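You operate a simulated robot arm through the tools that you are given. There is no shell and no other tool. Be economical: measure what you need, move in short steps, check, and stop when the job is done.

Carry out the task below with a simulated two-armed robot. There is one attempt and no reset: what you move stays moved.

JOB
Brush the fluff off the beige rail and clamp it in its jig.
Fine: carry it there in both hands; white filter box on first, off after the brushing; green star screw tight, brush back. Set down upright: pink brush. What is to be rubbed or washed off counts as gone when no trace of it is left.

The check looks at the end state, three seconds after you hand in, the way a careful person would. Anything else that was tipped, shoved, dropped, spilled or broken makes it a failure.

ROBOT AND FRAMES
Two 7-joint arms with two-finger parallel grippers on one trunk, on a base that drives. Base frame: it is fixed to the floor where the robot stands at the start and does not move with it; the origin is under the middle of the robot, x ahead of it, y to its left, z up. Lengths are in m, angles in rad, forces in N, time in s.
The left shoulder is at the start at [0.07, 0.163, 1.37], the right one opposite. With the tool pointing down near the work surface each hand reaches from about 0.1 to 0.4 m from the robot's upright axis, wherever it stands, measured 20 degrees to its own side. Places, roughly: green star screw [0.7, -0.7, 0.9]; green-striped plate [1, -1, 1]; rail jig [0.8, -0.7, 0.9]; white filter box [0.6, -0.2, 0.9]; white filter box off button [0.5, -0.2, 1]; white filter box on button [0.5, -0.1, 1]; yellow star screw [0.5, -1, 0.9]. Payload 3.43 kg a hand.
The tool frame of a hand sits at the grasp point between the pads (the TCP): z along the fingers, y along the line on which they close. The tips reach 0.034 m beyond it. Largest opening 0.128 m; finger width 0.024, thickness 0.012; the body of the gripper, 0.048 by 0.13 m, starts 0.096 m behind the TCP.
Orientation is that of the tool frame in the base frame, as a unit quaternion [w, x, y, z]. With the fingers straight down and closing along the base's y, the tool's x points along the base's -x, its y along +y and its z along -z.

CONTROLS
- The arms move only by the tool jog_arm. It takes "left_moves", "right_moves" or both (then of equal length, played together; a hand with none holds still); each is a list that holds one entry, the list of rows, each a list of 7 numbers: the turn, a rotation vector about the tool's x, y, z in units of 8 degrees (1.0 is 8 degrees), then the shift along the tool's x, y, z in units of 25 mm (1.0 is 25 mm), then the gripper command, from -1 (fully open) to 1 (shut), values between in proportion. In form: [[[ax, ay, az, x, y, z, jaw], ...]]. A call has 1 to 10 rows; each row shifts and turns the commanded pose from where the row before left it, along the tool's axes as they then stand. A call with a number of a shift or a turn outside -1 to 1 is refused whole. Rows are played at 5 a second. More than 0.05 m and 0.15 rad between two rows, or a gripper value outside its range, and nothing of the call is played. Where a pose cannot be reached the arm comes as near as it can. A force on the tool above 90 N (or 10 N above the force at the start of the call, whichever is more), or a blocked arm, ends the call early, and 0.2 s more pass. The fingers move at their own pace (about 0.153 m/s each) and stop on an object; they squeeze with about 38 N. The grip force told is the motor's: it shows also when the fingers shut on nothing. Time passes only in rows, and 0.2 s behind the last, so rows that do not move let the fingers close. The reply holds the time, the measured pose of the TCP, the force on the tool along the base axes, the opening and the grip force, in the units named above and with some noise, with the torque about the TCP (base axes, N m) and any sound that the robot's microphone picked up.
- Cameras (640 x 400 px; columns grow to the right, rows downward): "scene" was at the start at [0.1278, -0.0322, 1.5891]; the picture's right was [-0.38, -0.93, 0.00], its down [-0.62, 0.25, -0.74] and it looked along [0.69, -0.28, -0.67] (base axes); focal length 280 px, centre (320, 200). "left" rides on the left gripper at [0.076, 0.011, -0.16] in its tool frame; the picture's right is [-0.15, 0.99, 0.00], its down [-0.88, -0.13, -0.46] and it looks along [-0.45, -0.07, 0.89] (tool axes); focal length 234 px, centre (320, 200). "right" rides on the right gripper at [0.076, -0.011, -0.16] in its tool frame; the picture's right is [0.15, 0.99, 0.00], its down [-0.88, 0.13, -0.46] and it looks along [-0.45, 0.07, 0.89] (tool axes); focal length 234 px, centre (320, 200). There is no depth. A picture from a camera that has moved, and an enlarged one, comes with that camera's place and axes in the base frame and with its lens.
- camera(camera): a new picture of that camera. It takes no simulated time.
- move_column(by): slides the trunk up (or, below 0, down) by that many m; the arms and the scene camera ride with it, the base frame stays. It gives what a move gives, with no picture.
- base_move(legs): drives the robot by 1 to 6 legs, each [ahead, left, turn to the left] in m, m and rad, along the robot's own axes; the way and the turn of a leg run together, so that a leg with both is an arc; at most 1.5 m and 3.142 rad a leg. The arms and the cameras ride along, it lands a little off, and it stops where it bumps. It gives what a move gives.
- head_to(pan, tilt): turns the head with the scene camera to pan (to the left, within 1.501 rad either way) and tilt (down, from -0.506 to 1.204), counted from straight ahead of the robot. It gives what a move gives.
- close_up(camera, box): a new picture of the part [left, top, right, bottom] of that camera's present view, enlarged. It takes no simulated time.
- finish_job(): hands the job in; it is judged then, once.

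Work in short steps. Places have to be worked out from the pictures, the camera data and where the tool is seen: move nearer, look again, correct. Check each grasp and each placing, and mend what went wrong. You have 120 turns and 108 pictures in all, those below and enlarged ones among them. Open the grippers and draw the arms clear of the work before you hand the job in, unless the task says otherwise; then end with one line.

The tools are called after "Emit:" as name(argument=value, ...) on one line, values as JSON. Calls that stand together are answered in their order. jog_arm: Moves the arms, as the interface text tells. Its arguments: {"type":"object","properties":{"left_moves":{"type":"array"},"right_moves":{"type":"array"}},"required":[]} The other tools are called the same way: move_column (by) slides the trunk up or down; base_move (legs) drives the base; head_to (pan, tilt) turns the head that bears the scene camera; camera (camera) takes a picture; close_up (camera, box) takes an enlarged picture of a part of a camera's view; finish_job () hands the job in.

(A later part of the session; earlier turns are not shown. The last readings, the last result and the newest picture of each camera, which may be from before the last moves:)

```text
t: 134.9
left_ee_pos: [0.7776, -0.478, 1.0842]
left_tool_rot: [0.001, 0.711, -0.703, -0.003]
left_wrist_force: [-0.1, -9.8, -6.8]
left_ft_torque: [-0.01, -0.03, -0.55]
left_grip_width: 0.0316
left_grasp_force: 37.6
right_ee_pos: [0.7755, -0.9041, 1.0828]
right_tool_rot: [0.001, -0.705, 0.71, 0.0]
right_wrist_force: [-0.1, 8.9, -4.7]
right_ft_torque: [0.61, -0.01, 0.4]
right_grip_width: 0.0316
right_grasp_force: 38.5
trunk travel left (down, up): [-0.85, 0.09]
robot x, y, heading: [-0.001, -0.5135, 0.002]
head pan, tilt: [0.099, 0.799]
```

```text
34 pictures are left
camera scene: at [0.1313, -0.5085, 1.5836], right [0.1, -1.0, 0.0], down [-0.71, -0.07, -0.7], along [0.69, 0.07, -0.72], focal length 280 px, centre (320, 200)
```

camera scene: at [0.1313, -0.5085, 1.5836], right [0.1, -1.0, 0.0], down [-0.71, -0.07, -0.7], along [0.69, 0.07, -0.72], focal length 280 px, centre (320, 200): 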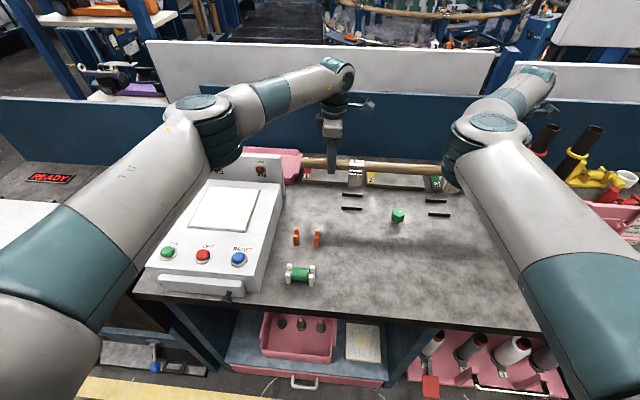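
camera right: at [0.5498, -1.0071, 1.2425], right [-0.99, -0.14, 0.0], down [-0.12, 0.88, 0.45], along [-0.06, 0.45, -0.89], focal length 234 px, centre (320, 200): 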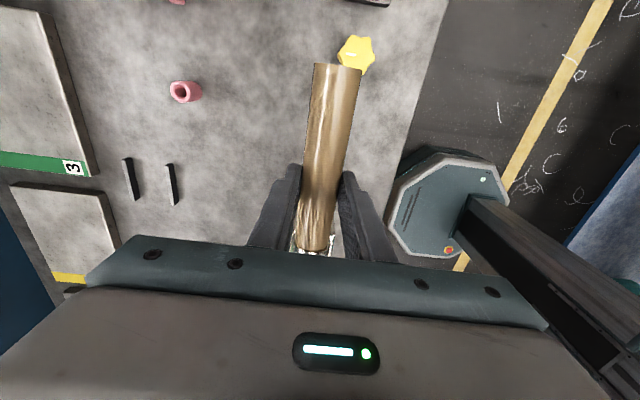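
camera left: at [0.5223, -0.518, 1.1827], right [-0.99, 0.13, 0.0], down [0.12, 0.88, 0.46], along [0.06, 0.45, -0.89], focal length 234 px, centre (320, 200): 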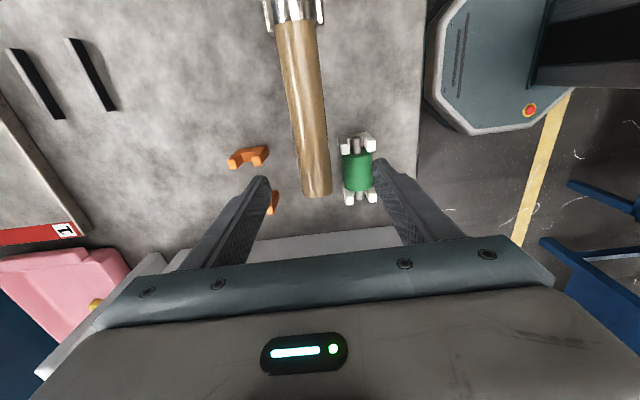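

Rail is above the jig. Lowering to about 3 cm above the bench and checking alignment with both wrist cameras.

Emit:
jog_arm(left_moves=[[[0, 0, 0, 0, 0, 0.6, 1], [0, 0, 0, 0, 0, 0.6, 1], [0, 0, 0, 0, 0, 0.6, 1], [0, 0, 0, 0, 0, 0.6, 1], [0, 0, 0, 0, 0, 0.4, 1], [0, 0, 0, 0, 0, 0, 1]]], right_moves=[[[0, 0, 0, 0, 0, 0.6, 1], [0, 0, 0, 0, 0, 0.6, 1], [0, 0, 0, 0, 0, 0.6, 1], [0, 0, 0, 0, 0, 0.6, 1], [0, 0, 0, 0, 0, 0.4, 1], [0, 0, 0, 0, 0, 0, 1]]])

Emit:
camera(camera="left")

Emit:
close_up(camera="scene", box=[290, 150, 490, 260])

```text
t: 136.3
left_ee_pos: [0.7767, -0.4796, 1.0148]
left_tool_rot: [0.001, 0.71, -0.704, -0.001]
left_wrist_force: [-0.7, -17.9, -4.0]
left_ft_torque: [-0.61, 0.1, -0.56]
left_grip_width: 0.0317
left_grasp_force: 38.0
right_ee_pos: [0.7771, -0.9061, 1.0116]
right_tool_rot: [-0.001, -0.705, 0.709, 0.001]
right_wrist_force: [1.6, 17.6, -6.6]
right_ft_torque: [-0.06, -0.12, 0.37]
right_grip_width: 0.0316
right_grasp_force: 38.2
trunk travel left (down, up): [-0.85, 0.09]
robot x, y, heading: [-0.0029, -0.5172, -0.003]
head pan, tilt: [0.099, 0.799]
```

```text
33 pictures are left
camera left: at [0.7653, -0.5554, 1.175], right [-0.99, 0.14, 0.0], down [0.12, 0.88, 0.46], along [0.06, 0.45, -0.89], focal length 234 px, centre (320, 200)
```

left: 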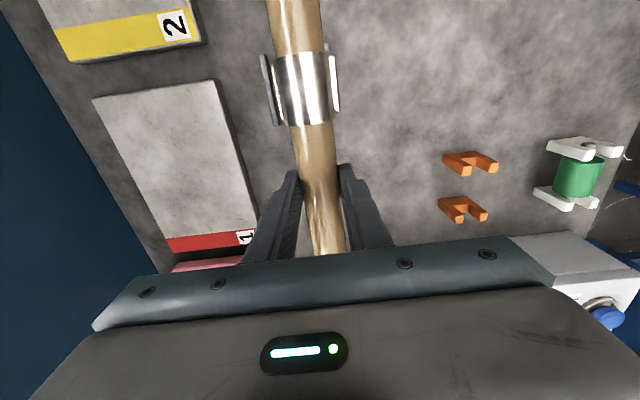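

```text
3.20 times, centred on (390, 205) of scene
camera zoom: at [0.131, -0.5083, 1.5836], right [0.1, -1.0, 0.0], down [-0.71, -0.07, -0.7], along [0.69, 0.07, -0.72], focal length 895 px, centre (96, 184)
```

zoom: 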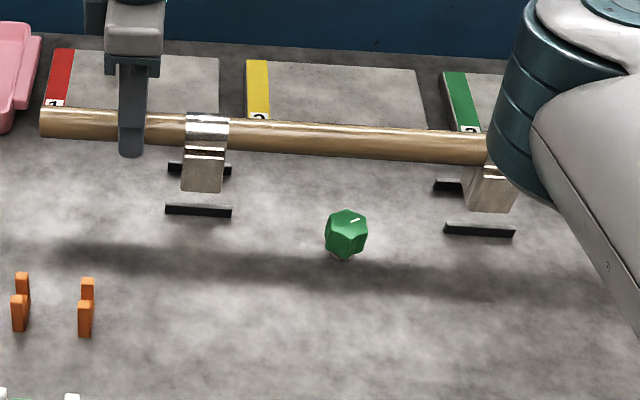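

Feet are aligned with the strip pairs in y. I relieve the y tension and lower another 1.8 cm to compare the feet with the strips.

Emit:
jog_arm(left_moves=[[[0, 0, 0, 0.07, 0, 0.24, 1], [0, 0, 0, 0, 0, 0.24, 1], [0, 0, 0, 0, 0, 0.24, 1], [0, 0, 0, 0, 0, 0.05, 1], [0, 0, 0, 0, 0, 0, 1]]], right_moves=[[[0, 0, 0, 0, 0, 0.24, 1], [0, 0, 0, 0, 0, 0.24, 1], [0, 0, 0, 0, 0, 0.24, 1], [0, 0, 0, 0, 0, 0, 1], [0, 0, 0, 0, 0, 0, 1]]])

Emit:
close_up(camera="scene", box=[325, 160, 405, 225])

Emit:
close_up(camera="scene", box=[400, 170, 480, 235])

```text
t: 137.5
left_ee_pos: [0.7772, -0.4799, 0.9939]
left_tool_rot: [0.001, 0.71, -0.704, -0.003]
left_wrist_force: [-1.4, -8.3, -0.3]
left_ft_torque: [-1.33, 0.18, -0.86]
left_grip_width: 0.0317
left_grasp_force: 38.3
right_ee_pos: [0.7744, -0.9058, 0.996]
right_tool_rot: [-0.002, -0.705, 0.709, 0.0]
right_wrist_force: [1.6, 7.2, -10.9]
right_ft_torque: [-1.0, -0.13, 0.13]
right_grip_width: 0.0317
right_grasp_force: 38.3
trunk travel left (down, up): [-0.85, 0.09]
robot x, y, heading: [-0.0027, -0.5169, -0.002]
head pan, tilt: [0.099, 0.799]
```

```text
6.15 times, centred on (365, 192) of scene
camera zoom: at [0.1313, -0.5083, 1.5836], right [0.1, -1.0, 0.0], down [-0.71, -0.07, -0.7], along [0.69, 0.07, -0.72], focal length 1722 px, centre (43, 246)
```

zoom: 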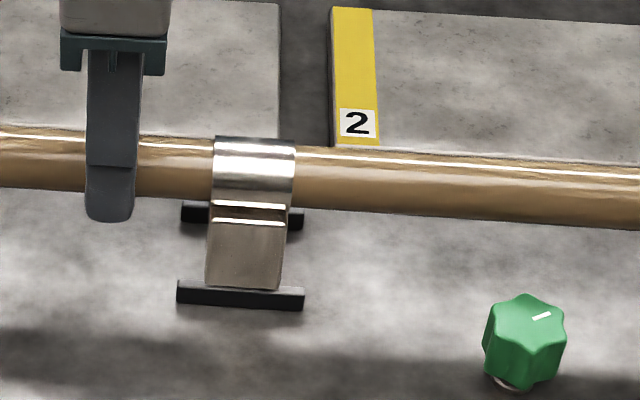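

```text
6.15 times, centred on (440, 202) of scene
camera zoom: at [0.1313, -0.5083, 1.5836], right [0.1, -1.0, 0.0], down [-0.71, -0.07, -0.7], along [0.69, 0.07, -0.72], focal length 1722 px, centre (-418, 185)
```

zoom: 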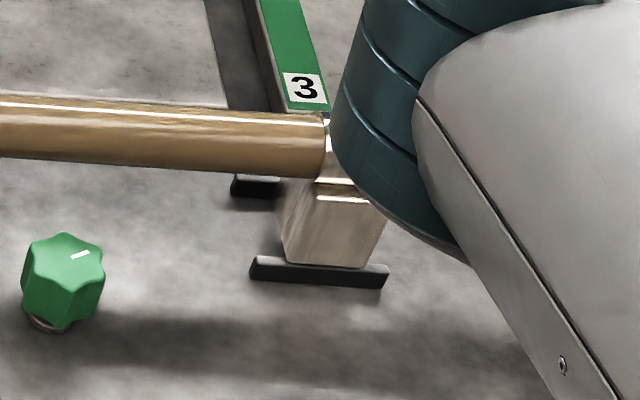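

Feet need ~7 mm more in +x to drop between the strips (gap centre ≈0.783). Shifting both and looking again.

Emit:
jog_arm(left_moves=[[[0, 0, 0, 0.03, -0.3, 0, 1], [0, 0, 0, 0, 0, 0, 1]]], right_moves=[[[0, 0, 0, 0, -0.32, 0, 1], [0, 0, 0, 0, 0, 0, 1]]])

Emit:
close_up(camera="scene", box=[325, 160, 405, 225])

Emit:
close_up(camera="scene", box=[400, 170, 480, 235])

```text
t: 138.1
left_ee_pos: [0.783, -0.4805, 0.9919]
left_tool_rot: [0.0, 0.711, -0.703, -0.002]
left_wrist_force: [-0.1, -3.3, -2.4]
left_ft_torque: [-0.68, -0.02, -0.62]
left_grip_width: 0.0314
left_grasp_force: 38.1
right_ee_pos: [0.7823, -0.906, 0.9955]
right_tool_rot: [-0.001, -0.705, 0.709, 0.0]
right_wrist_force: [-0.4, 3.6, -8.0]
right_ft_torque: [-0.78, 0.04, 0.55]
right_grip_width: 0.0314
right_grasp_force: 37.7
trunk travel left (down, up): [-0.85, 0.09]
robot x, y, heading: [-0.0008, -0.5127, -0.002]
head pan, tilt: [0.099, 0.799]
```

```text
6.15 times, centred on (365, 192) of scene
camera zoom: at [0.1313, -0.508, 1.5836], right [0.1, -1.0, 0.0], down [-0.71, -0.07, -0.7], along [0.69, 0.07, -0.72], focal length 1722 px, centre (43, 246)
```

zoom: 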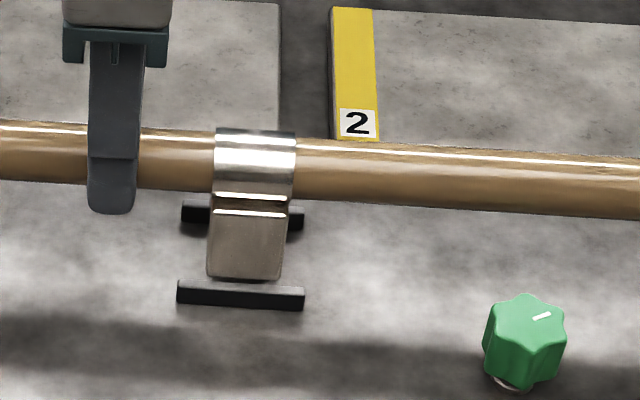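

```text
6.15 times, centred on (440, 202) of scene
camera zoom: at [0.1313, -0.508, 1.5836], right [0.1, -1.0, 0.0], down [-0.71, -0.07, -0.7], along [0.69, 0.07, -0.72], focal length 1722 px, centre (-418, 185)
```

zoom: 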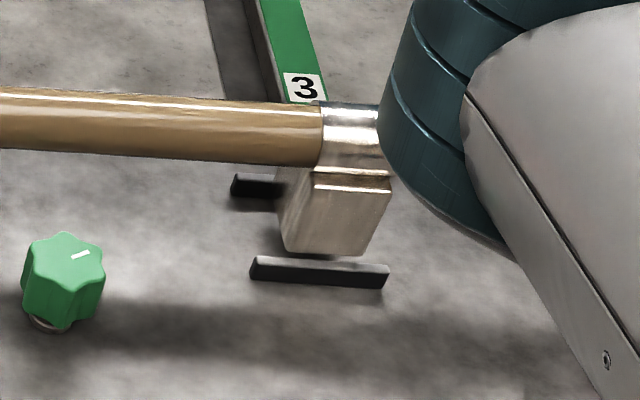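

Almost: shifting 2–3 mm more, then lowering gently with force checks.

Emit:
jog_arm(left_moves=[[[0, 0, 0, 0, -0.12, 0, 1], [0, 0, 0, 0, 0, 0.1, 1], [0, 0, 0, 0, 0, 0.1, 1], [0, 0, 0, 0, 0, 0, 1]]], right_moves=[[[0, 0, 0, 0, -0.08, 0.1, 1], [0, 0, 0, 0, 0, 0.1, 1], [0, 0, 0, 0, 0, 0.1, 1], [0, 0, 0, 0, 0, 0, 1]]])

```text
t: 139.1
left_ee_pos: [0.7865, -0.4816, 0.9885]
left_tool_rot: [0.0, 0.711, -0.703, -0.002]
left_wrist_force: [-0.7, -0.7, -10.7]
left_ft_torque: [1.18, -0.09, -0.64]
left_grip_width: 0.0316
left_grasp_force: 37.8
right_ee_pos: [0.7873, -0.906, 0.9873]
right_tool_rot: [0.0, -0.704, 0.71, 0.0]
right_wrist_force: [0.9, -0.1, -0.1]
right_ft_torque: [1.21, 0.07, 0.38]
right_grip_width: 0.0313
right_grasp_force: 38.1
trunk travel left (down, up): [-0.85, 0.09]
robot x, y, heading: [-0.0007, -0.5152, -0.001]
head pan, tilt: [0.099, 0.799]
```

No contact so far (total still equals the weight). Continuing down.

Emit:
jog_arm(left_moves=[[[0, 0, 0, 0, 0, 0.1, 1], [0, 0, 0, 0, 0, 0.1, 1], [0, 0, 0, 0, 0, 0, 1]]], right_moves=[[[0, 0, 0, 0, 0, 0.08, 1], [0, 0, 0, 0, 0, 0.08, 1], [0, 0, 0, 0, 0, 0, 1]]])

Emit:
close_up(camera="scene", box=[325, 160, 405, 225])

Emit:
close_up(camera="scene", box=[400, 170, 480, 235])

```text
t: 139.9
left_ee_pos: [0.7873, -0.4808, 0.9836]
left_tool_rot: [0.001, 0.711, -0.703, -0.002]
left_wrist_force: [-2.4, 3.4, -6.9]
left_ft_torque: [0.54, 0.05, -1.01]
left_grip_width: 0.0316
left_grasp_force: 38.1
right_ee_pos: [0.7863, -0.9071, 0.9826]
right_tool_rot: [-0.001, -0.705, 0.71, 0.0]
right_wrist_force: [2.8, -1.7, -2.5]
right_ft_torque: [0.4, -0.05, -0.06]
right_grip_width: 0.0317
right_grasp_force: 37.8
trunk travel left (down, up): [-0.85, 0.09]
robot x, y, heading: [-0.0006, -0.5164, -0.006]
head pan, tilt: [0.099, 0.799]
```

```text
6.15 times, centred on (365, 192) of scene
camera zoom: at [0.1313, -0.5083, 1.5836], right [0.1, -1.0, 0.0], down [-0.71, -0.07, -0.7], along [0.69, 0.07, -0.72], focal length 1722 px, centre (43, 246)
```

zoom: 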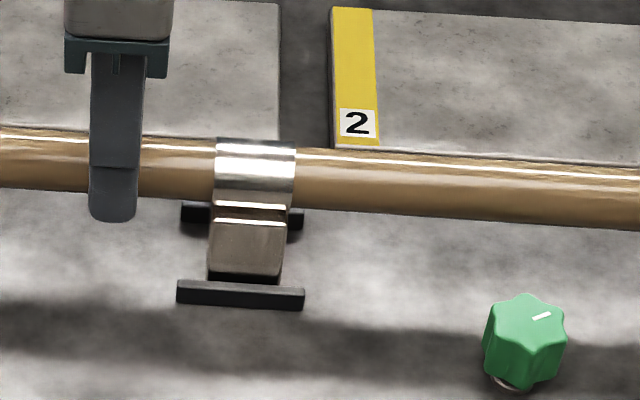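

```text
6.15 times, centred on (440, 202) of scene
camera zoom: at [0.1313, -0.5083, 1.5836], right [0.1, -1.0, 0.0], down [-0.71, -0.07, -0.7], along [0.69, 0.07, -0.72], focal length 1722 px, centre (-418, 185)
```

zoom: 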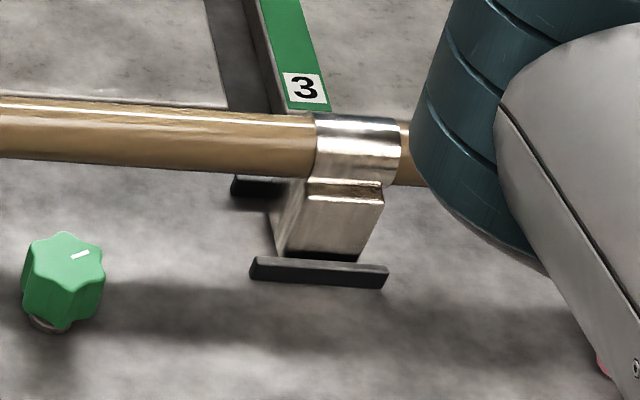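

Feet are dropping between the strips. Lowering the last ~5 mm.

Emit:
jog_arm(left_moves=[[[0, 0, 0, 0, 0, 0.1, 1], [0, 0, 0, 0, 0, 0.1, 1], [0, 0, 0, 0, 0, 0, 1]]], right_moves=[[[0, 0, 0, 0, 0, 0.1, 1], [0, 0, 0, 0, 0, 0.1, 1], [0, 0, 0, 0, 0, 0, 1]]])

```text
t: 140.7
left_ee_pos: [0.7877, -0.4823, 0.9793]
left_tool_rot: [0.001, 0.71, -0.704, -0.001]
left_wrist_force: [-3.1, 4.8, -4.0]
left_ft_torque: [0.16, 0.16, -1.18]
left_grip_width: 0.0316
left_grasp_force: 38.2
right_ee_pos: [0.7849, -0.9068, 0.979]
right_tool_rot: [-0.001, -0.705, 0.709, 0.0]
right_wrist_force: [3.6, -5.7, -4.1]
right_ft_torque: [0.23, -0.11, -0.2]
right_grip_width: 0.0315
right_grasp_force: 37.8
trunk travel left (down, up): [-0.85, 0.09]
robot x, y, heading: [0.001, -0.5134, 0.001]
head pan, tilt: [0.099, 0.799]
```

Nearly down; two more small steps.

Emit:
jog_arm(left_moves=[[[0, 0, 0, 0, 0, 0.06, 1], [0, 0, 0, 0, 0, 0.06, 1], [0, 0, 0, 0, 0, 0, 1]]], right_moves=[[[0, 0, 0, 0, 0, 0.06, 1], [0, 0, 0, 0, 0, 0.06, 1], [0, 0, 0, 0, 0, 0, 1]]])

Emit:
close_up(camera="scene", box=[300, 150, 480, 250])

```text
t: 141.5
left_ee_pos: [0.7869, -0.4806, 0.9799]
left_tool_rot: [0.0, 0.711, -0.703, 0.0]
left_wrist_force: [4.9, 3.0, 6.1]
left_ft_torque: [0.33, -0.18, -0.28]
left_grip_width: 0.0319
left_grasp_force: 37.3
right_ee_pos: [0.7862, -0.9056, 0.9777]
right_tool_rot: [-0.001, -0.704, 0.71, -0.002]
right_wrist_force: [4.3, -8.6, 15.5]
right_ft_torque: [0.14, 0.07, 0.56]
right_grip_width: 0.0318
right_grasp_force: 38.1
trunk travel left (down, up): [-0.85, 0.09]
robot x, y, heading: [-0.0039, -0.5158, -0.003]
head pan, tilt: [0.099, 0.799]
```

```text
3.56 times, centred on (390, 200) of scene
camera zoom: at [0.128, -0.5081, 1.5842], right [0.1, -1.0, 0.0], down [-0.71, -0.07, -0.7], along [0.69, 0.07, -0.72], focal length 995 px, centre (71, 200)
```

zoom: 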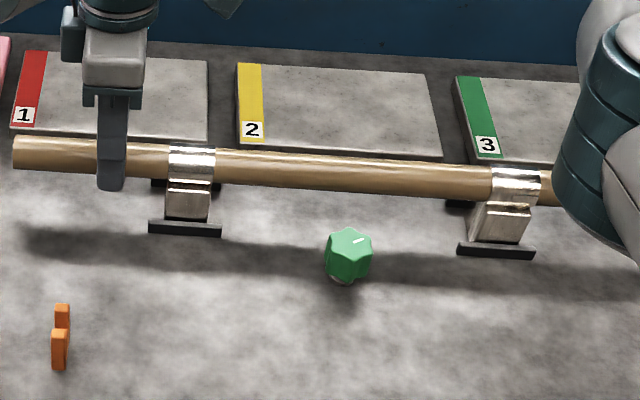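

Feet are seated on the bench between the strips. Releasing both hands with a small opening and lifting off.

Emit:
jog_arm(left_moves=[[[0, 0, 0, 0, 0, -0.1, 0.2], [0, 0, 0, 0, 0, 0, 0], [0, 0, 0, 0, 0, 0, 0], [0, 0, 0, 0, 0, -0.5, 0], [0, 0, 0, 0, 0, -1, 0], [0, 0, 0, 0, 0, -1, 0], [0, 0, 0, 0, 0, -1, 0], [0, 0, 0, 0, 0, -1, 0]]], right_moves=[[[0, 0, 0, 0, 0, -0.1, 0.2], [0, 0, 0, 0, 0, 0, 0], [0, 0, 0, 0, 0, 0, 0], [0, 0, 0, 0, 0, -0.5, 0], [0, 0, 0, 0, 0, -1, 0], [0, 0, 0, 0, 0, -1, 0], [0, 0, 0, 0, 0, -1, 0], [0, 0, 0, 0, 0, -1, 0]]])

Emit:
camera(camera="left")

Emit:
camera(camera="scene")

```text
t: 143.3
left_ee_pos: [0.7843, -0.4779, 1.0925]
left_tool_rot: [0.0, 0.711, -0.703, -0.001]
left_wrist_force: [-0.6, -0.5, -0.1]
left_ft_torque: [-0.02, -0.02, -0.02]
left_grip_width: 0.0638
left_grasp_force: 0.1
right_ee_pos: [0.7835, -0.9069, 1.0922]
right_tool_rot: [0.0, -0.704, 0.71, -0.001]
right_wrist_force: [0.0, 0.4, -0.3]
right_ft_torque: [-0.01, -0.05, -0.02]
right_grip_width: 0.0639
right_grasp_force: 0.1
trunk travel left (down, up): [-0.85, 0.09]
robot x, y, heading: [-0.0015, -0.512, 0.002]
head pan, tilt: [0.099, 0.799]
```

```text
24 pictures are left
camera left: at [0.7738, -0.5546, 1.2538], right [-0.99, 0.14, 0.0], down [0.12, 0.88, 0.46], along [0.06, 0.45, -0.89], focal length 234 px, centre (320, 200)
```

left: 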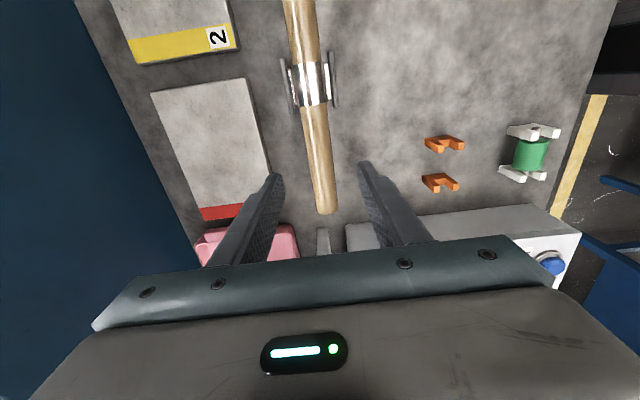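

```text
23 pictures are left
camera scene: at [0.1281, -0.5074, 1.5838], right [0.1, -1.0, 0.0], down [-0.71, -0.07, -0.7], along [0.69, 0.07, -0.72], focal length 280 px, centre (320, 200)
```

scene: 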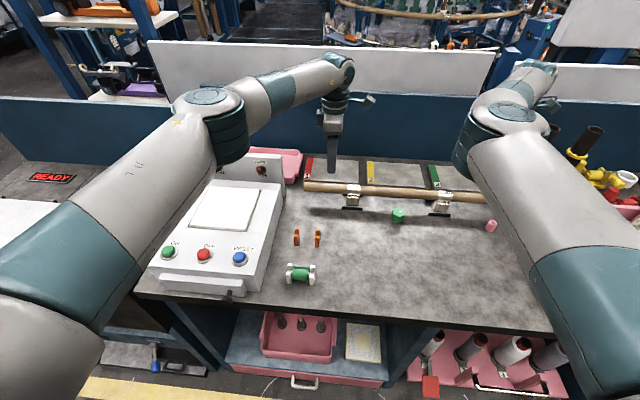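

Rail stands in the jig. I stow the right hand outboard, raise the left, and then drive right so that the left hand can work the green screw.

Emit:
jog_arm(left_moves=[[[0, 0, 0, 0, 0.5, -1, 0], [0, 0, 0, 0, 0.9, -0.5, 0], [0, 0, 0, 0, 0.9, 0, 0], [0, 0, 0, 0, 0.6, 0, 0], [0, 0, 0, 0, 0, 0, 0], [0, 0, 0, 0, 0, 0, 0], [0, 0, 0, 0, 0, 0, 0], [0, 0, 0, 0, 0, 0, 0], [0, 0, 0, 0, 0, 0, 0], [0, 0, 0, 0, 0, 0, 0]]], right_moves=[[[0, 0, 0, 0, 0, -1, 0], [0, 0, 0, 0.2, 1, -1, 0], [0, 0, 0, 0.6, 1, -1, 0], [0, 0, 0, 0.8, 1, -1, 0], [0, 0, 0, 1, 1, -1, 0], [0, 0, 0, 1, 1, -0.8, 0], [0, 0, 0, 1, 1, 0, 0], [0, 0, 0, 1, 1, 0, 0], [0, 0, 0, 1, 1, 0, 0], [0, 0, 0, 1, 1, 0, 0]]])

Emit:
base_move(legs=[[0, -0.23, 0]])

Emit:
camera(camera="scene")

```text
t: 145.5
left_ee_pos: [0.7131, -0.4816, 1.129]
left_tool_rot: [-0.001, 0.711, -0.704, -0.002]
left_wrist_force: [0.3, 0.0, 0.0]
left_ft_torque: [-0.03, 0.03, 0.0]
left_grip_width: 0.0639
left_grasp_force: 0.1
right_ee_pos: [0.5596, -1.0967, 1.2396]
right_tool_rot: [0.0, -0.705, 0.709, 0.0]
right_wrist_force: [0.1, -0.5, 0.2]
right_ft_torque: [-0.02, 0.0, -0.01]
right_grip_width: 0.064
right_grasp_force: 0.1
trunk travel left (down, up): [-0.85, 0.09]
robot x, y, heading: [-0.0013, -0.5153, -0.003]
head pan, tilt: [0.099, 0.799]
```

```text
t: 147.2
left_ee_pos: [0.7129, -0.7104, 1.1303]
left_tool_rot: [0.001, 0.711, -0.703, -0.001]
left_wrist_force: [-0.3, -0.5, -0.6]
left_ft_torque: [0.0, 0.0, 0.0]
left_grip_width: 0.0641
left_grasp_force: 0.0
right_ee_pos: [0.5609, -1.3261, 1.2415]
right_tool_rot: [-0.001, -0.705, 0.709, -0.002]
right_wrist_force: [0.0, -0.8, -0.2]
right_ft_torque: [-0.04, -0.01, -0.03]
right_grip_width: 0.064
right_grasp_force: 0.1
trunk travel left (down, up): [-0.85, 0.09]
robot x, y, heading: [0.0001, -0.7473, -0.002]
head pan, tilt: [0.099, 0.799]
```

```text
22 pictures are left
camera scene: at [0.1292, -0.7387, 1.5837], right [0.1, -1.0, 0.0], down [-0.71, -0.07, -0.7], along [0.69, 0.07, -0.72], focal length 280 px, centre (320, 200)
```

scene: 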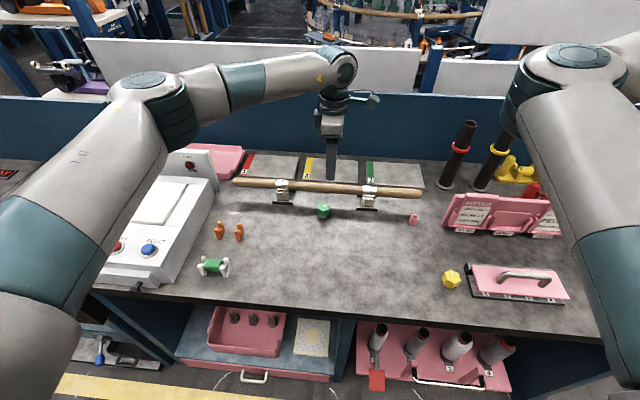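

Looking with the left camera for the exact screw position under the hand.

Emit:
camera(camera="left")

```text
21 pictures are left
camera left: at [0.7027, -0.7871, 1.2903], right [-0.99, 0.13, 0.0], down [0.12, 0.88, 0.46], along [0.06, 0.45, -0.89], focal length 234 px, centre (320, 200)
```

left: 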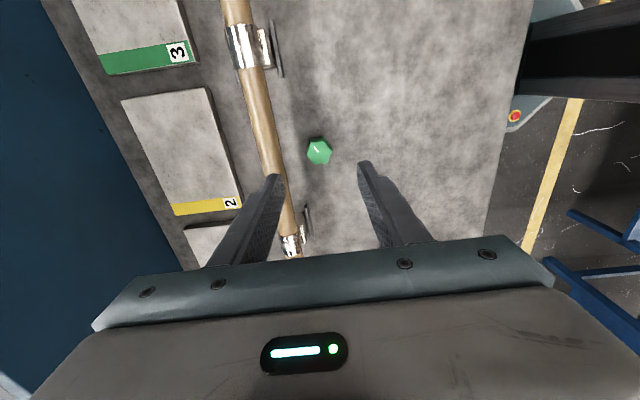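

Screw at ≈[0.712,−0.691]. Centering and descending to just above it.

Emit:
jog_arm(left_moves=[[[0, 0, 0, -0.77, 0, 0.5, 0], [0, 0, 0, 0, 0, 1, 0], [0, 0, 0, 0, 0, 1, 0], [0, 0, 0, 0, 0, 1, 0], [0, 0, 0, 0, 0, 1, 0], [0, 0, 0, 0, 0, 0.5, 0], [0, 0, 0, 0, 0, 0, 0]]])

Emit:
close_up(camera="left", box=[200, 60, 440, 260])

Emit:
close_up(camera="scene", box=[260, 140, 390, 240])

```text
t: 148.8
left_ee_pos: [0.7108, -0.6909, 1.0039]
left_tool_rot: [0.0, 0.712, -0.702, -0.002]
left_wrist_force: [0.9, -0.3, -0.5]
left_ft_torque: [0.02, -0.01, 0.02]
left_grip_width: 0.064
left_grasp_force: 0.1
right_ee_pos: [0.5612, -1.3277, 1.2403]
right_tool_rot: [0.0, -0.705, 0.709, 0.0]
right_wrist_force: [0.5, 0.0, 0.4]
right_ft_torque: [0.02, -0.03, -0.01]
right_grip_width: 0.0641
right_grasp_force: 0.1
trunk travel left (down, up): [-0.85, 0.09]
robot x, y, heading: [-0.0009, -0.7495, -0.008]
head pan, tilt: [0.099, 0.799]
```

```text
2.00 times, centred on (320, 160) of left
camera zoom: at [0.7003, -0.7672, 1.1648], right [-0.99, 0.13, 0.0], down [0.12, 0.88, 0.46], along [0.06, 0.45, -0.89], focal length 468 px, centre (320, 280)
```

zoom: 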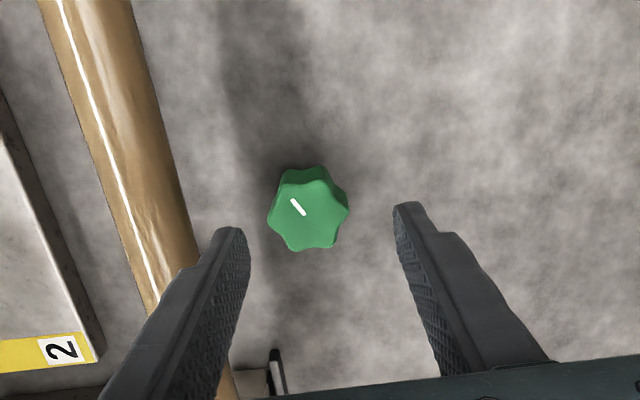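

```text
4.00 times, centred on (325, 190) of scene
camera zoom: at [0.129, -0.7406, 1.5838], right [0.1, -1.0, 0.0], down [-0.71, -0.07, -0.7], along [0.69, 0.07, -0.72], focal length 1119 px, centre (300, 240)
```

zoom: 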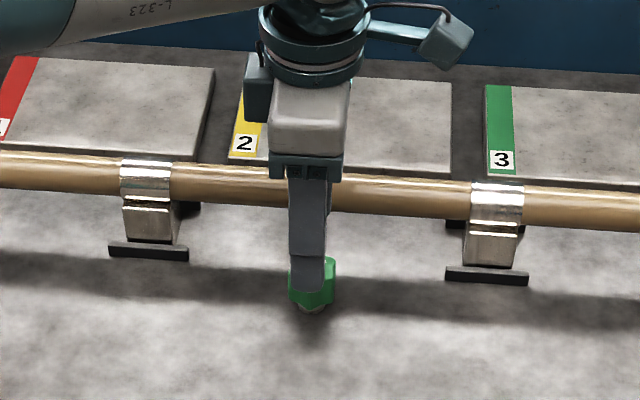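

Well centered. Descending around the screw head and closing.

Emit:
jog_arm(left_moves=[[[0, 0, 0, 0.12, -0.12, 0.8, 0], [0, 0, 0, 0, 0, 0.8, 0], [0, 0, 0, 0, 0, 0.6, 0], [0, 0, 0, 0, 0, 0, 0.5], [0, 0, 0, 0, 0, 0, 1], [0, 0, 0, 0, 0, 0, 1], [0, 0, 0, 0, 0, 0, 1]]])

```text
t: 150.4
left_ee_pos: [0.7166, -0.6931, 0.9493]
left_tool_rot: [-0.001, 0.711, -0.703, -0.001]
left_wrist_force: [22.1, 2.3, 7.3]
left_ft_torque: [0.55, -0.96, -0.08]
left_grip_width: 0.0418
left_grasp_force: 44.7
right_ee_pos: [0.5632, -1.3276, 1.2382]
right_tool_rot: [-0.001, -0.705, 0.709, -0.001]
right_wrist_force: [-0.6, -0.5, -0.4]
right_ft_torque: [0.01, -0.03, -0.03]
right_grip_width: 0.064
right_grasp_force: 0.0
trunk travel left (down, up): [-0.85, 0.09]
robot x, y, heading: [-0.003, -0.7503, -0.004]
head pan, tilt: [0.099, 0.799]
```

Gripped (42 mm) but the hand is pushed +x by 22 N: the screw centre is ~3 mm further. Compliant shift, then turning clockwise (tool +z).

Emit:
jog_arm(left_moves=[[[0, 0, 0, 0, -0.11, 0, 1], [0, 0, 0, 0, 0, 0, 1], [0, 0, 0.8, 0, 0, 0, 1], [0, 0, 0.8, 0, 0, 0, 1], [0, 0, 0.8, 0, 0, 0, 1], [0, 0, 0, 0, 0, 0, 1]]])

```text
t: 151.8
left_ee_pos: [0.7164, -0.6936, 0.9481]
left_tool_rot: [0.0, -0.584, 0.812, 0.002]
left_wrist_force: [-2.6, 11.1, 12.1]
left_ft_torque: [0.9, -0.56, 0.03]
left_grip_width: 0.0418
left_grasp_force: 44.7
right_ee_pos: [0.5588, -1.3269, 1.2411]
right_tool_rot: [0.0, -0.706, 0.708, -0.001]
right_wrist_force: [0.5, -0.3, 0.2]
right_ft_torque: [0.0, 0.0, 0.02]
right_grip_width: 0.0641
right_grasp_force: 0.1
trunk travel left (down, up): [-0.85, 0.09]
robot x, y, heading: [-0.002, -0.7503, -0.001]
head pan, tilt: [0.099, 0.799]
```

Turning freely so far. Continuing the stroke.

Emit:
jog_arm(left_moves=[[[0, 0, 0.9, 0, 0, 0, 1], [0, 0, 0.9, 0, 0, 0, 1], [0, 0, 0.9, 0, 0, 0, 1], [0, 0, 0.9, 0, 0, 0, 1], [0, 0, 0.9, 0, 0, 0, 1], [0, 0, 0.9, 0, 0, 0, 1], [0, 0, 0.9, 0, 0, 0, 1], [0, 0, 0.9, 0, 0, 0, 1], [0, 0, 0.9, 0, 0, 0, 1], [0, 0, 0, 0, 0, 0, 1]]])

Emit:
camera(camera="left")

```text
t: 154.0
left_ee_pos: [0.7148, -0.6909, 0.95]
left_tool_rot: [-0.004, -0.057, 0.998, 0.002]
left_wrist_force: [-34.9, 24.0, -12.0]
left_ft_torque: [-0.62, 0.5, 0.15]
left_grip_width: 0.0418
left_grasp_force: 44.7
right_ee_pos: [0.5578, -1.3233, 1.2432]
right_tool_rot: [0.0, -0.705, 0.709, -0.002]
right_wrist_force: [0.0, -0.2, 0.0]
right_ft_torque: [0.04, 0.02, 0.02]
right_grip_width: 0.0638
right_grasp_force: 0.0
trunk travel left (down, up): [-0.85, 0.09]
robot x, y, heading: [-0.0023, -0.7483, 0.003]
head pan, tilt: [0.099, 0.799]
```

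```text
18 pictures are left
camera left: at [0.6382, -0.6898, 1.1111], right [0.03, 1.0, 0.0], down [0.89, -0.03, 0.45], along [0.45, -0.01, -0.89], focal length 234 px, centre (320, 200)
```

left: 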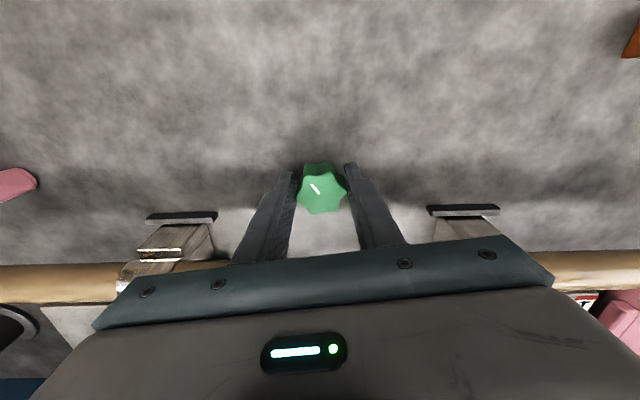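

The screw follows the hand (mark turned with it). Relaxing the side load and continuing clockwise toward the wrist limit.

Emit:
jog_arm(left_moves=[[[0, 0, 0, 0.13, 0.08, 0, 1], [0, 0, 0.9, 0, 0, 0, 1], [0, 0, 0.9, 0, 0, 0, 1], [0, 0, 0.9, 0, 0, 0, 1], [0, 0, 0.9, 0, 0, 0, 1], [0, 0, 0.7, 0, 0, 0, 1], [0, 0, 0, 0, 0, 0, 1]]])

```text
t: 155.6
left_ee_pos: [0.7149, -0.6893, 0.9497]
left_tool_rot: [-0.001, 0.24, 0.971, 0.001]
left_wrist_force: [-11.8, 25.7, -7.2]
left_ft_torque: [0.78, 0.42, 0.03]
left_grip_width: 0.0419
left_grasp_force: 45.4
right_ee_pos: [0.5597, -1.3242, 1.2423]
right_tool_rot: [-0.002, -0.705, 0.709, -0.002]
right_wrist_force: [-0.6, -0.5, 0.6]
right_ft_torque: [-0.03, -0.03, -0.01]
right_grip_width: 0.0639
right_grasp_force: 0.2
trunk travel left (down, up): [-0.85, 0.09]
robot x, y, heading: [0.0011, -0.7466, 0.0]
head pan, tilt: [0.099, 0.799]
```

118° turned with no resistance yet. Opening, turning the wrist back and re-gripping.

Emit:
jog_arm(left_moves=[[[0, 0, 0, 0, 0, 0, 0.1], [0, 0, 0, 0, 0, 0, 0.1], [0, 0, -1, 0, 0, 0, 0.1], [0, 0, -1, 0, 0, 0, 0.1], [0, 0, -1, 0, 0, 0, 0.1], [0, 0, -1, 0, 0, 0, 0.1], [0, 0, -1, 0, 0, 0, 0.1], [0, 0, -1, 0, 0, 0, 0.1], [0, 0, -1, 0, 0, 0, 0.1], [0, 0, -1, 0, 0, 0, 0.1]]])

Emit:
jog_arm(left_moves=[[[0, 0, -1, 0, 0, 0, 0.1], [0, 0, -1, 0, 0, 0, 0.1], [0, 0, -1, 0, 0, 0, 0.1], [0, 0, -1, 0, 0, 0, 0.1], [0, 0, -1, 0, 0, 0, 0.1], [0, 0, -1, 0, 0, 0, 0.1], [0, 0, -1, 0, 0, 0, 0.1], [0, 0, -1, 0, 0, 0, 0.1], [0, 0, -1, 0, 0, 0, 0.1], [0, 0, -1, 0, 0, 0, 0.1]]])

Emit:
close_up(camera="left", box=[200, 60, 440, 260])

```text
t: 157.8
left_ee_pos: [0.7159, -0.6956, 0.9505]
left_tool_rot: [-0.002, -0.312, 0.95, 0.001]
left_wrist_force: [0.5, -0.7, -0.8]
left_ft_torque: [-0.01, 0.0, 0.01]
left_grip_width: 0.058
left_grasp_force: 0.1
right_ee_pos: [0.5599, -1.3285, 1.2406]
right_tool_rot: [0.0, -0.705, 0.709, 0.0]
right_wrist_force: [0.7, 0.3, -0.3]
right_ft_torque: [0.03, -0.01, -0.03]
right_grip_width: 0.0639
right_grasp_force: 0.0
trunk travel left (down, up): [-0.85, 0.09]
robot x, y, heading: [0.0019, -0.7504, 0.002]
head pan, tilt: [0.099, 0.799]
```

```text
t: 160.0
left_ee_pos: [0.7156, -0.6943, 0.9494]
left_tool_rot: [0.0, 0.85, -0.527, -0.002]
left_wrist_force: [0.4, 0.3, -0.4]
left_ft_torque: [-0.03, 0.01, 0.02]
left_grip_width: 0.0575
left_grasp_force: 0.1
right_ee_pos: [0.5601, -1.3272, 1.2402]
right_tool_rot: [0.0, -0.705, 0.71, -0.001]
right_wrist_force: [-1.0, 0.8, 0.8]
right_ft_torque: [-0.02, 0.05, -0.01]
right_grip_width: 0.0639
right_grasp_force: 0.0
trunk travel left (down, up): [-0.85, 0.09]
robot x, y, heading: [-0.0004, -0.747, 0.004]
head pan, tilt: [0.099, 0.799]
```

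```text
2.00 times, centred on (320, 160) of left
camera zoom: at [0.7385, -0.7681, 1.1099], right [-0.95, -0.31, 0.0], down [-0.27, 0.85, 0.46], along [-0.14, 0.43, -0.89], focal length 468 px, centre (320, 280)
```

zoom: 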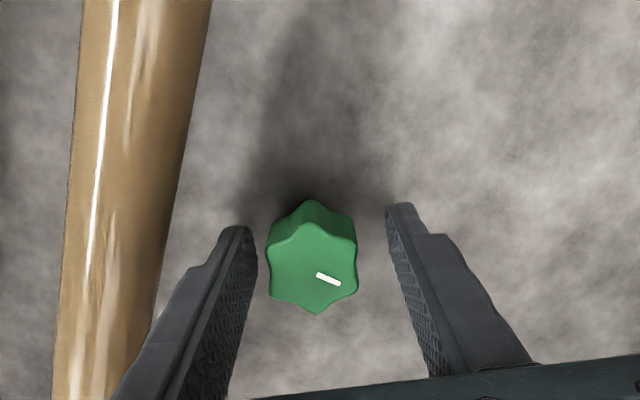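

The wrist goes further back without trouble; going 40° more, then gripping for a longer stroke.

Emit:
jog_arm(left_moves=[[[0, 0, -1, 0, 0, 0, 0.1], [0, 0, -1, 0, 0, 0, 0.1], [0, 0, -1, 0, 0, 0, 0.1], [0, 0, -1, 0, 0, 0, 0.1], [0, 0, -1, 0, 0, 0, 0.1], [0, 0, 0, 0, 0, 0, 0.1], [0, 0, 0, 0, 0, 0, 1], [0, 0, 0, 0, 0, 0, 1], [0, 0, 0, 0, 0, 0, 1]]])

Emit:
jog_arm(left_moves=[[[0, 0, 0.9, 0, 0, 0, 1], [0, 0, 0.9, 0, 0, 0, 1], [0, 0, 0.9, 0, 0, 0, 1], [0, 0, 0.9, 0, 0, 0, 1], [0, 0, 0.9, 0, 0, 0, 1], [0, 0, 0.9, 0, 0, 0, 1], [0, 0, 0.9, 0, 0, 0, 1], [0, 0, 0.9, 0, 0, 0, 1], [0, 0, 0.9, 0, 0, 0, 1], [0, 0, 0, 0, 0, 0, 1]]])

```text
t: 162.0
left_ee_pos: [0.7173, -0.6909, 0.9503]
left_tool_rot: [-0.001, 0.979, -0.204, -0.001]
left_wrist_force: [10.9, 14.2, 7.0]
left_ft_torque: [0.65, -0.08, 0.01]
left_grip_width: 0.0404
left_grasp_force: 45.0
right_ee_pos: [0.5624, -1.324, 1.2401]
right_tool_rot: [-0.001, -0.705, 0.709, -0.001]
right_wrist_force: [-0.5, -0.2, 0.3]
right_ft_torque: [-0.03, -0.01, 0.01]
right_grip_width: 0.0639
right_grasp_force: 0.0
trunk travel left (down, up): [-0.85, 0.09]
robot x, y, heading: [-0.0007, -0.7464, -0.001]
head pan, tilt: [0.099, 0.799]
```

```text
t: 164.2
left_ee_pos: [0.7167, -0.695, 0.9494]
left_tool_rot: [0.001, 0.715, -0.699, -0.001]
left_wrist_force: [22.1, 6.9, 14.3]
left_ft_torque: [0.07, -1.01, -0.1]
left_grip_width: 0.0363
left_grasp_force: 45.4
right_ee_pos: [0.5627, -1.3276, 1.2406]
right_tool_rot: [-0.001, -0.705, 0.709, 0.0]
right_wrist_force: [-0.4, -0.6, -0.3]
right_ft_torque: [0.01, 0.02, 0.01]
right_grip_width: 0.0641
right_grasp_force: 0.0
trunk travel left (down, up): [-0.85, 0.09]
robot x, y, heading: [0.0026, -0.7496, -0.003]
head pan, tilt: [0.099, 0.799]
```

Grip settled into the star's valleys (36 mm) – a firmer hold. Continuing clockwise and watching torque.

Emit:
jog_arm(left_moves=[[[0, 0, 0.9, 0, 0, 0, 1], [0, 0, 0.9, 0, 0, 0, 1], [0, 0, 0.9, 0, 0, 0, 1], [0, 0, 0.9, 0, 0, 0, 1], [0, 0, 0.9, 0, 0, 0, 1], [0, 0, 0.9, 0, 0, 0, 1], [0, 0, 0.9, 0, 0, 0, 1], [0, 0, 0.9, 0, 0, 0, 1], [0, 0, 0.9, 0, 0, 0, 1], [0, 0, 0, 0, 0, 0, 1]]])

Emit:
jog_arm(left_moves=[[[0, 0, 0.9, 0, 0, 0, 1], [0, 0, 0.9, 0, 0, 0, 1], [0, 0, 0.9, 0, 0, 0, 1], [0, 0, 0.9, 0, 0, 0, 1], [0, 0, 0.9, 0, 0, 0, 1], [0, 0, 0.9, 0, 0, 0, 1], [0, 0, 0, 0, 0, 0, 1]]])

Emit:
close_up(camera="left", box=[200, 60, 440, 260])

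```text
t: 166.4
left_ee_pos: [0.7133, -0.6936, 0.9494]
left_tool_rot: [-0.002, -0.23, 0.973, 0.002]
left_wrist_force: [5.1, 7.5, 15.9]
left_ft_torque: [-0.11, -0.33, -0.01]
left_grip_width: 0.0362
left_grasp_force: 44.5
right_ee_pos: [0.5584, -1.3269, 1.2417]
right_tool_rot: [-0.001, -0.706, 0.708, -0.001]
right_wrist_force: [-0.9, 0.0, 0.3]
right_ft_torque: [-0.05, 0.0, -0.01]
right_grip_width: 0.0639
right_grasp_force: 0.0
trunk travel left (down, up): [-0.85, 0.09]
robot x, y, heading: [-0.0006, -0.7467, -0.003]
head pan, tilt: [0.099, 0.799]
```

```text
t: 168.0
left_ee_pos: [0.7138, -0.6894, 0.9485]
left_tool_rot: [-0.002, 0.143, 0.99, 0.001]
left_wrist_force: [-9.9, 26.0, 3.1]
left_ft_torque: [0.4, 0.13, 0.28]
left_grip_width: 0.0404
left_grasp_force: 45.4
right_ee_pos: [0.5597, -1.3251, 1.2431]
right_tool_rot: [-0.001, -0.705, 0.709, -0.002]
right_wrist_force: [-0.2, 0.2, 0.1]
right_ft_torque: [-0.04, -0.02, 0.01]
right_grip_width: 0.064
right_grasp_force: 0.1
trunk travel left (down, up): [-0.85, 0.09]
robot x, y, heading: [-0.0022, -0.7452, -0.002]
head pan, tilt: [0.099, 0.799]
```

```text
2.00 times, centred on (320, 160) of left
camera zoom: at [0.6436, -0.6581, 1.1102], right [0.42, 0.91, 0.0], down [0.81, -0.38, 0.45], along [0.41, -0.19, -0.89], focal length 468 px, centre (320, 280)
```

zoom: 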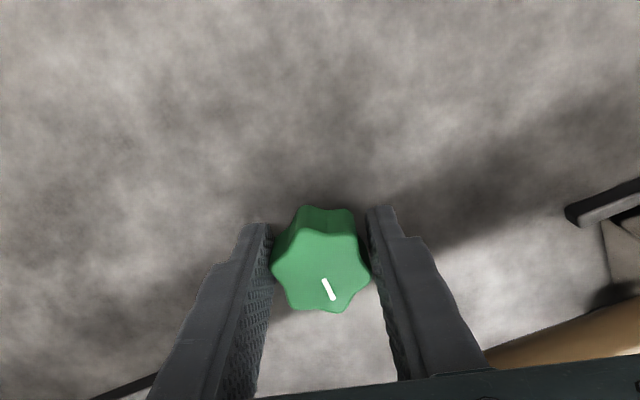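

Grip width and torque rose (0.28 Nm) – resistance begins. Continuing a little to see if it stalls.

Emit:
jog_arm(left_moves=[[[0, 0, 0.9, 0.08, 0.08, 0, 1], [0, 0, 0.9, 0, 0, 0, 1], [0, 0, 0.9, 0, 0, 0, 1], [0, 0, 0, 0, 0, 0, 1]]])

Emit:
close_up(camera="left", box=[200, 60, 440, 260])

```text
t: 169.0
left_ee_pos: [0.716, -0.6889, 0.9486]
left_tool_rot: [-0.001, 0.327, 0.945, -0.001]
left_wrist_force: [6.5, 21.3, -2.3]
left_ft_torque: [0.13, -0.95, 0.19]
left_grip_width: 0.0414
left_grasp_force: 45.0
right_ee_pos: [0.5611, -1.3249, 1.242]
right_tool_rot: [-0.002, -0.705, 0.709, -0.001]
right_wrist_force: [0.5, -0.4, -0.9]
right_ft_torque: [-0.01, -0.01, 0.02]
right_grip_width: 0.0639
right_grasp_force: 0.0
trunk travel left (down, up): [-0.85, 0.09]
robot x, y, heading: [0.0022, -0.7499, -0.002]
head pan, tilt: [0.099, 0.799]
```

```text
2.00 times, centred on (320, 160) of left
camera zoom: at [0.6618, -0.6339, 1.1098], right [0.73, 0.69, 0.0], down [0.61, -0.65, 0.46], along [0.31, -0.33, -0.89], focal length 468 px, centre (320, 280)
```

zoom: 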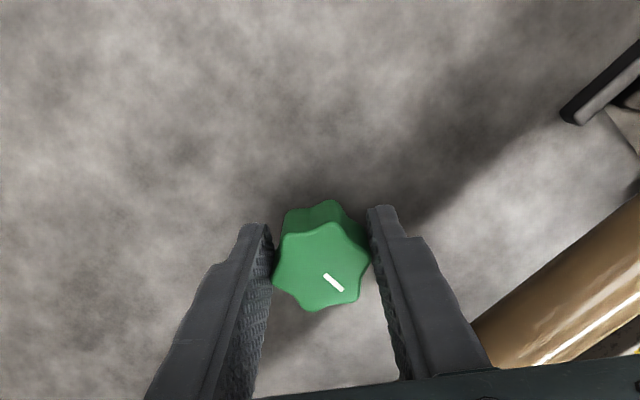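

The hand turned 22° but the mark only ~5°: the screw has stalled. One re-grip to confirm tightness.

Emit:
jog_arm(left_moves=[[[0, 0, 0, 0, 0, 0, 0.1], [0, 0, 0, 0, 0, 0, 0.1], [0, 0, -1, 0, 0, 0, 0.1], [0, 0, -1, 0, 0, 0, 0.1], [0, 0, -1, 0, 0, 0, 0.1], [0, 0, -1, 0, 0, 0, 0.1], [0, 0, -1, 0, 0, 0, 0.1], [0, 0, -1, 0, 0, 0, 0.1], [0, 0, -1, 0, 0, 0, 0.1], [0, 0, -1, 0, 0, 0, 0.1]]])

Emit:
jog_arm(left_moves=[[[0, 0, 0, 0, 0, 0, 1], [0, 0, 0, 0, 0, 0, 1], [0, 0, 0, 0, 0, 0, 1], [0, 0, 0.9, 0, 0, 0, 1], [0, 0, 0.9, 0, 0, 0, 1], [0, 0, 0.9, 0, 0, 0, 1], [0, 0, 0.9, 0, 0, 0, 1], [0, 0, 0.9, 0, 0, 0, 1], [0, 0, 0.9, 0, 0, 0, 1], [0, 0, 0, 0, 0, 0, 1]]])

Emit:
close_up(camera="left", box=[200, 60, 440, 260])

```text
t: 171.2
left_ee_pos: [0.7153, -0.6915, 0.9475]
left_tool_rot: [-0.001, -0.224, 0.975, 0.002]
left_wrist_force: [0.5, 0.3, 0.4]
left_ft_torque: [0.01, 0.01, 0.0]
left_grip_width: 0.0575
left_grasp_force: 0.1
right_ee_pos: [0.5613, -1.3273, 1.2402]
right_tool_rot: [0.0, -0.705, 0.709, -0.001]
right_wrist_force: [-0.7, 0.1, 0.5]
right_ft_torque: [0.02, 0.0, -0.01]
right_grip_width: 0.0641
right_grasp_force: 0.1
trunk travel left (down, up): [-0.85, 0.09]
robot x, y, heading: [0.0006, -0.7482, -0.005]
head pan, tilt: [0.099, 0.799]
```

```text
t: 173.4
left_ee_pos: [0.7136, -0.6901, 0.949]
left_tool_rot: [-0.001, 0.151, 0.989, 0.001]
left_wrist_force: [-0.2, 6.9, -0.5]
left_ft_torque: [0.25, 0.11, 0.3]
left_grip_width: 0.0404
left_grasp_force: 44.8
right_ee_pos: [0.5604, -1.3264, 1.2401]
right_tool_rot: [0.0, -0.705, 0.71, -0.001]
right_wrist_force: [0.1, 0.0, 0.0]
right_ft_torque: [0.0, 0.01, 0.03]
right_grip_width: 0.064
right_grasp_force: 0.1
trunk travel left (down, up): [-0.85, 0.09]
robot x, y, heading: [-0.001, -0.7501, -0.0]
head pan, tilt: [0.099, 0.799]
```

```text
2.00 times, centred on (320, 160) of left
camera zoom: at [0.6449, -0.6574, 1.1103], right [0.43, 0.9, 0.0], down [0.8, -0.39, 0.45], along [0.41, -0.2, -0.89], focal length 468 px, centre (320, 280)
```

zoom: 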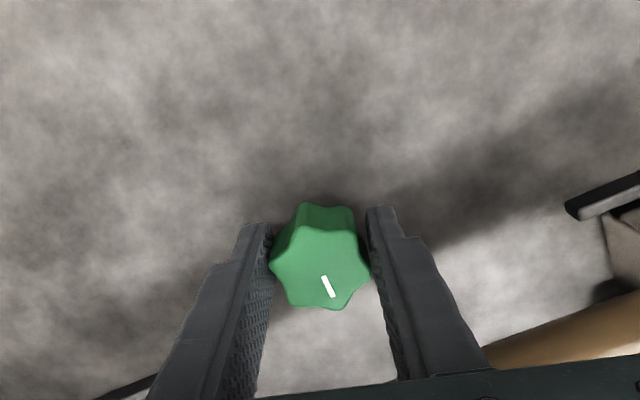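

The mark is unchanged while the hand slipped 43° at 0.3 Nm: the screw is tight. Releasing, lifting and retracting the left hand.

Emit:
jog_arm(left_moves=[[[0, 0, 0, 0, 0, 0, 0.1], [0, 0, 0, 0, 0, 0, 0], [0, 0, 0, 0, 0, -0.6, 0], [0, 0, 0, 0, 0, -1, 0], [0, 0, 0, 0, 0, -1, 0], [0, 0, 0, 0, 0, -1, 0], [0, 0, 0, 0, 0, -1, -1], [0, 0, 0, 0, 0, -1, -1], [0, 0, -0.5, 0, 0, -1, -1], [0, 0, -0.5, 0, 0, -1, -1]]])

Emit:
base_move(legs=[[-0.25, 0, 0]])

Emit:
camera(camera="scene")

Emit:
close_up(camera="scene", box=[220, 140, 420, 260])

```text
t: 175.6
left_ee_pos: [0.716, -0.6923, 1.1384]
left_tool_rot: [-0.002, 0.081, 0.997, 0.002]
left_wrist_force: [-0.8, 0.3, -0.1]
left_ft_torque: [-0.02, -0.03, 0.0]
left_grip_width: 0.1281
left_grasp_force: 0.2
right_ee_pos: [0.56, -1.3292, 1.2415]
right_tool_rot: [0.0, -0.705, 0.709, -0.001]
right_wrist_force: [0.2, 0.2, -0.2]
right_ft_torque: [0.02, -0.01, 0.01]
right_grip_width: 0.0638
right_grasp_force: 0.1
trunk travel left (down, up): [-0.85, 0.09]
robot x, y, heading: [-0.0051, -0.7474, 0.002]
head pan, tilt: [0.099, 0.799]
```

```text
t: 177.4
left_ee_pos: [0.4683, -0.6957, 1.1366]
left_tool_rot: [-0.002, 0.085, 0.996, 0.001]
left_wrist_force: [0.6, -0.2, -0.6]
left_ft_torque: [0.02, 0.04, 0.01]
left_grip_width: 0.1282
left_grasp_force: 0.0
right_ee_pos: [0.3069, -1.3312, 1.2393]
right_tool_rot: [-0.001, -0.702, 0.712, -0.001]
right_wrist_force: [0.4, 0.0, -0.6]
right_ft_torque: [-0.02, 0.05, 0.01]
right_grip_width: 0.0642
right_grasp_force: 0.3
trunk travel left (down, up): [-0.85, 0.09]
robot x, y, heading: [-0.2473, -0.7477, -0.01]
head pan, tilt: [0.099, 0.799]
```

```text
13 pictures are left
camera scene: at [-0.1188, -0.7411, 1.5835], right [0.09, -1.0, 0.0], down [-0.72, -0.07, -0.7], along [0.69, 0.06, -0.72], focal length 280 px, centre (320, 200)
```

scene: 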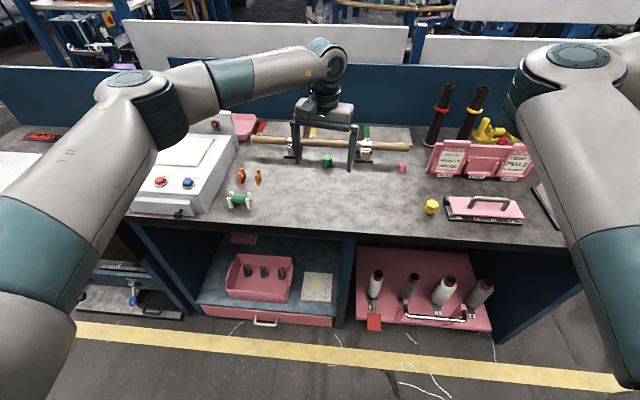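

```text
3.20 times, centred on (320, 200) of scene
camera zoom: at [-0.1188, -0.7411, 1.5835], right [0.09, -1.0, 0.0], down [-0.72, -0.07, -0.7], along [0.69, 0.06, -0.72], focal length 895 px, centre (320, 200)
```

zoom: 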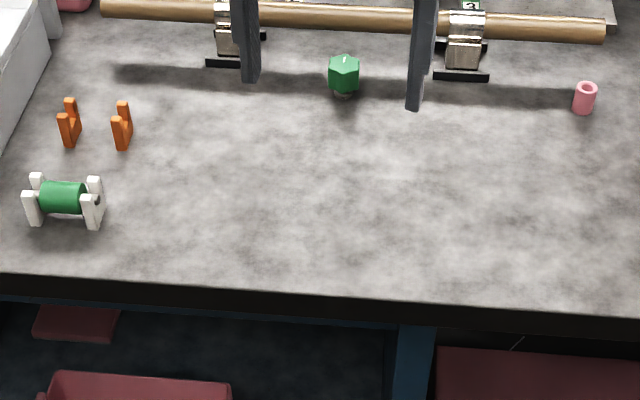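

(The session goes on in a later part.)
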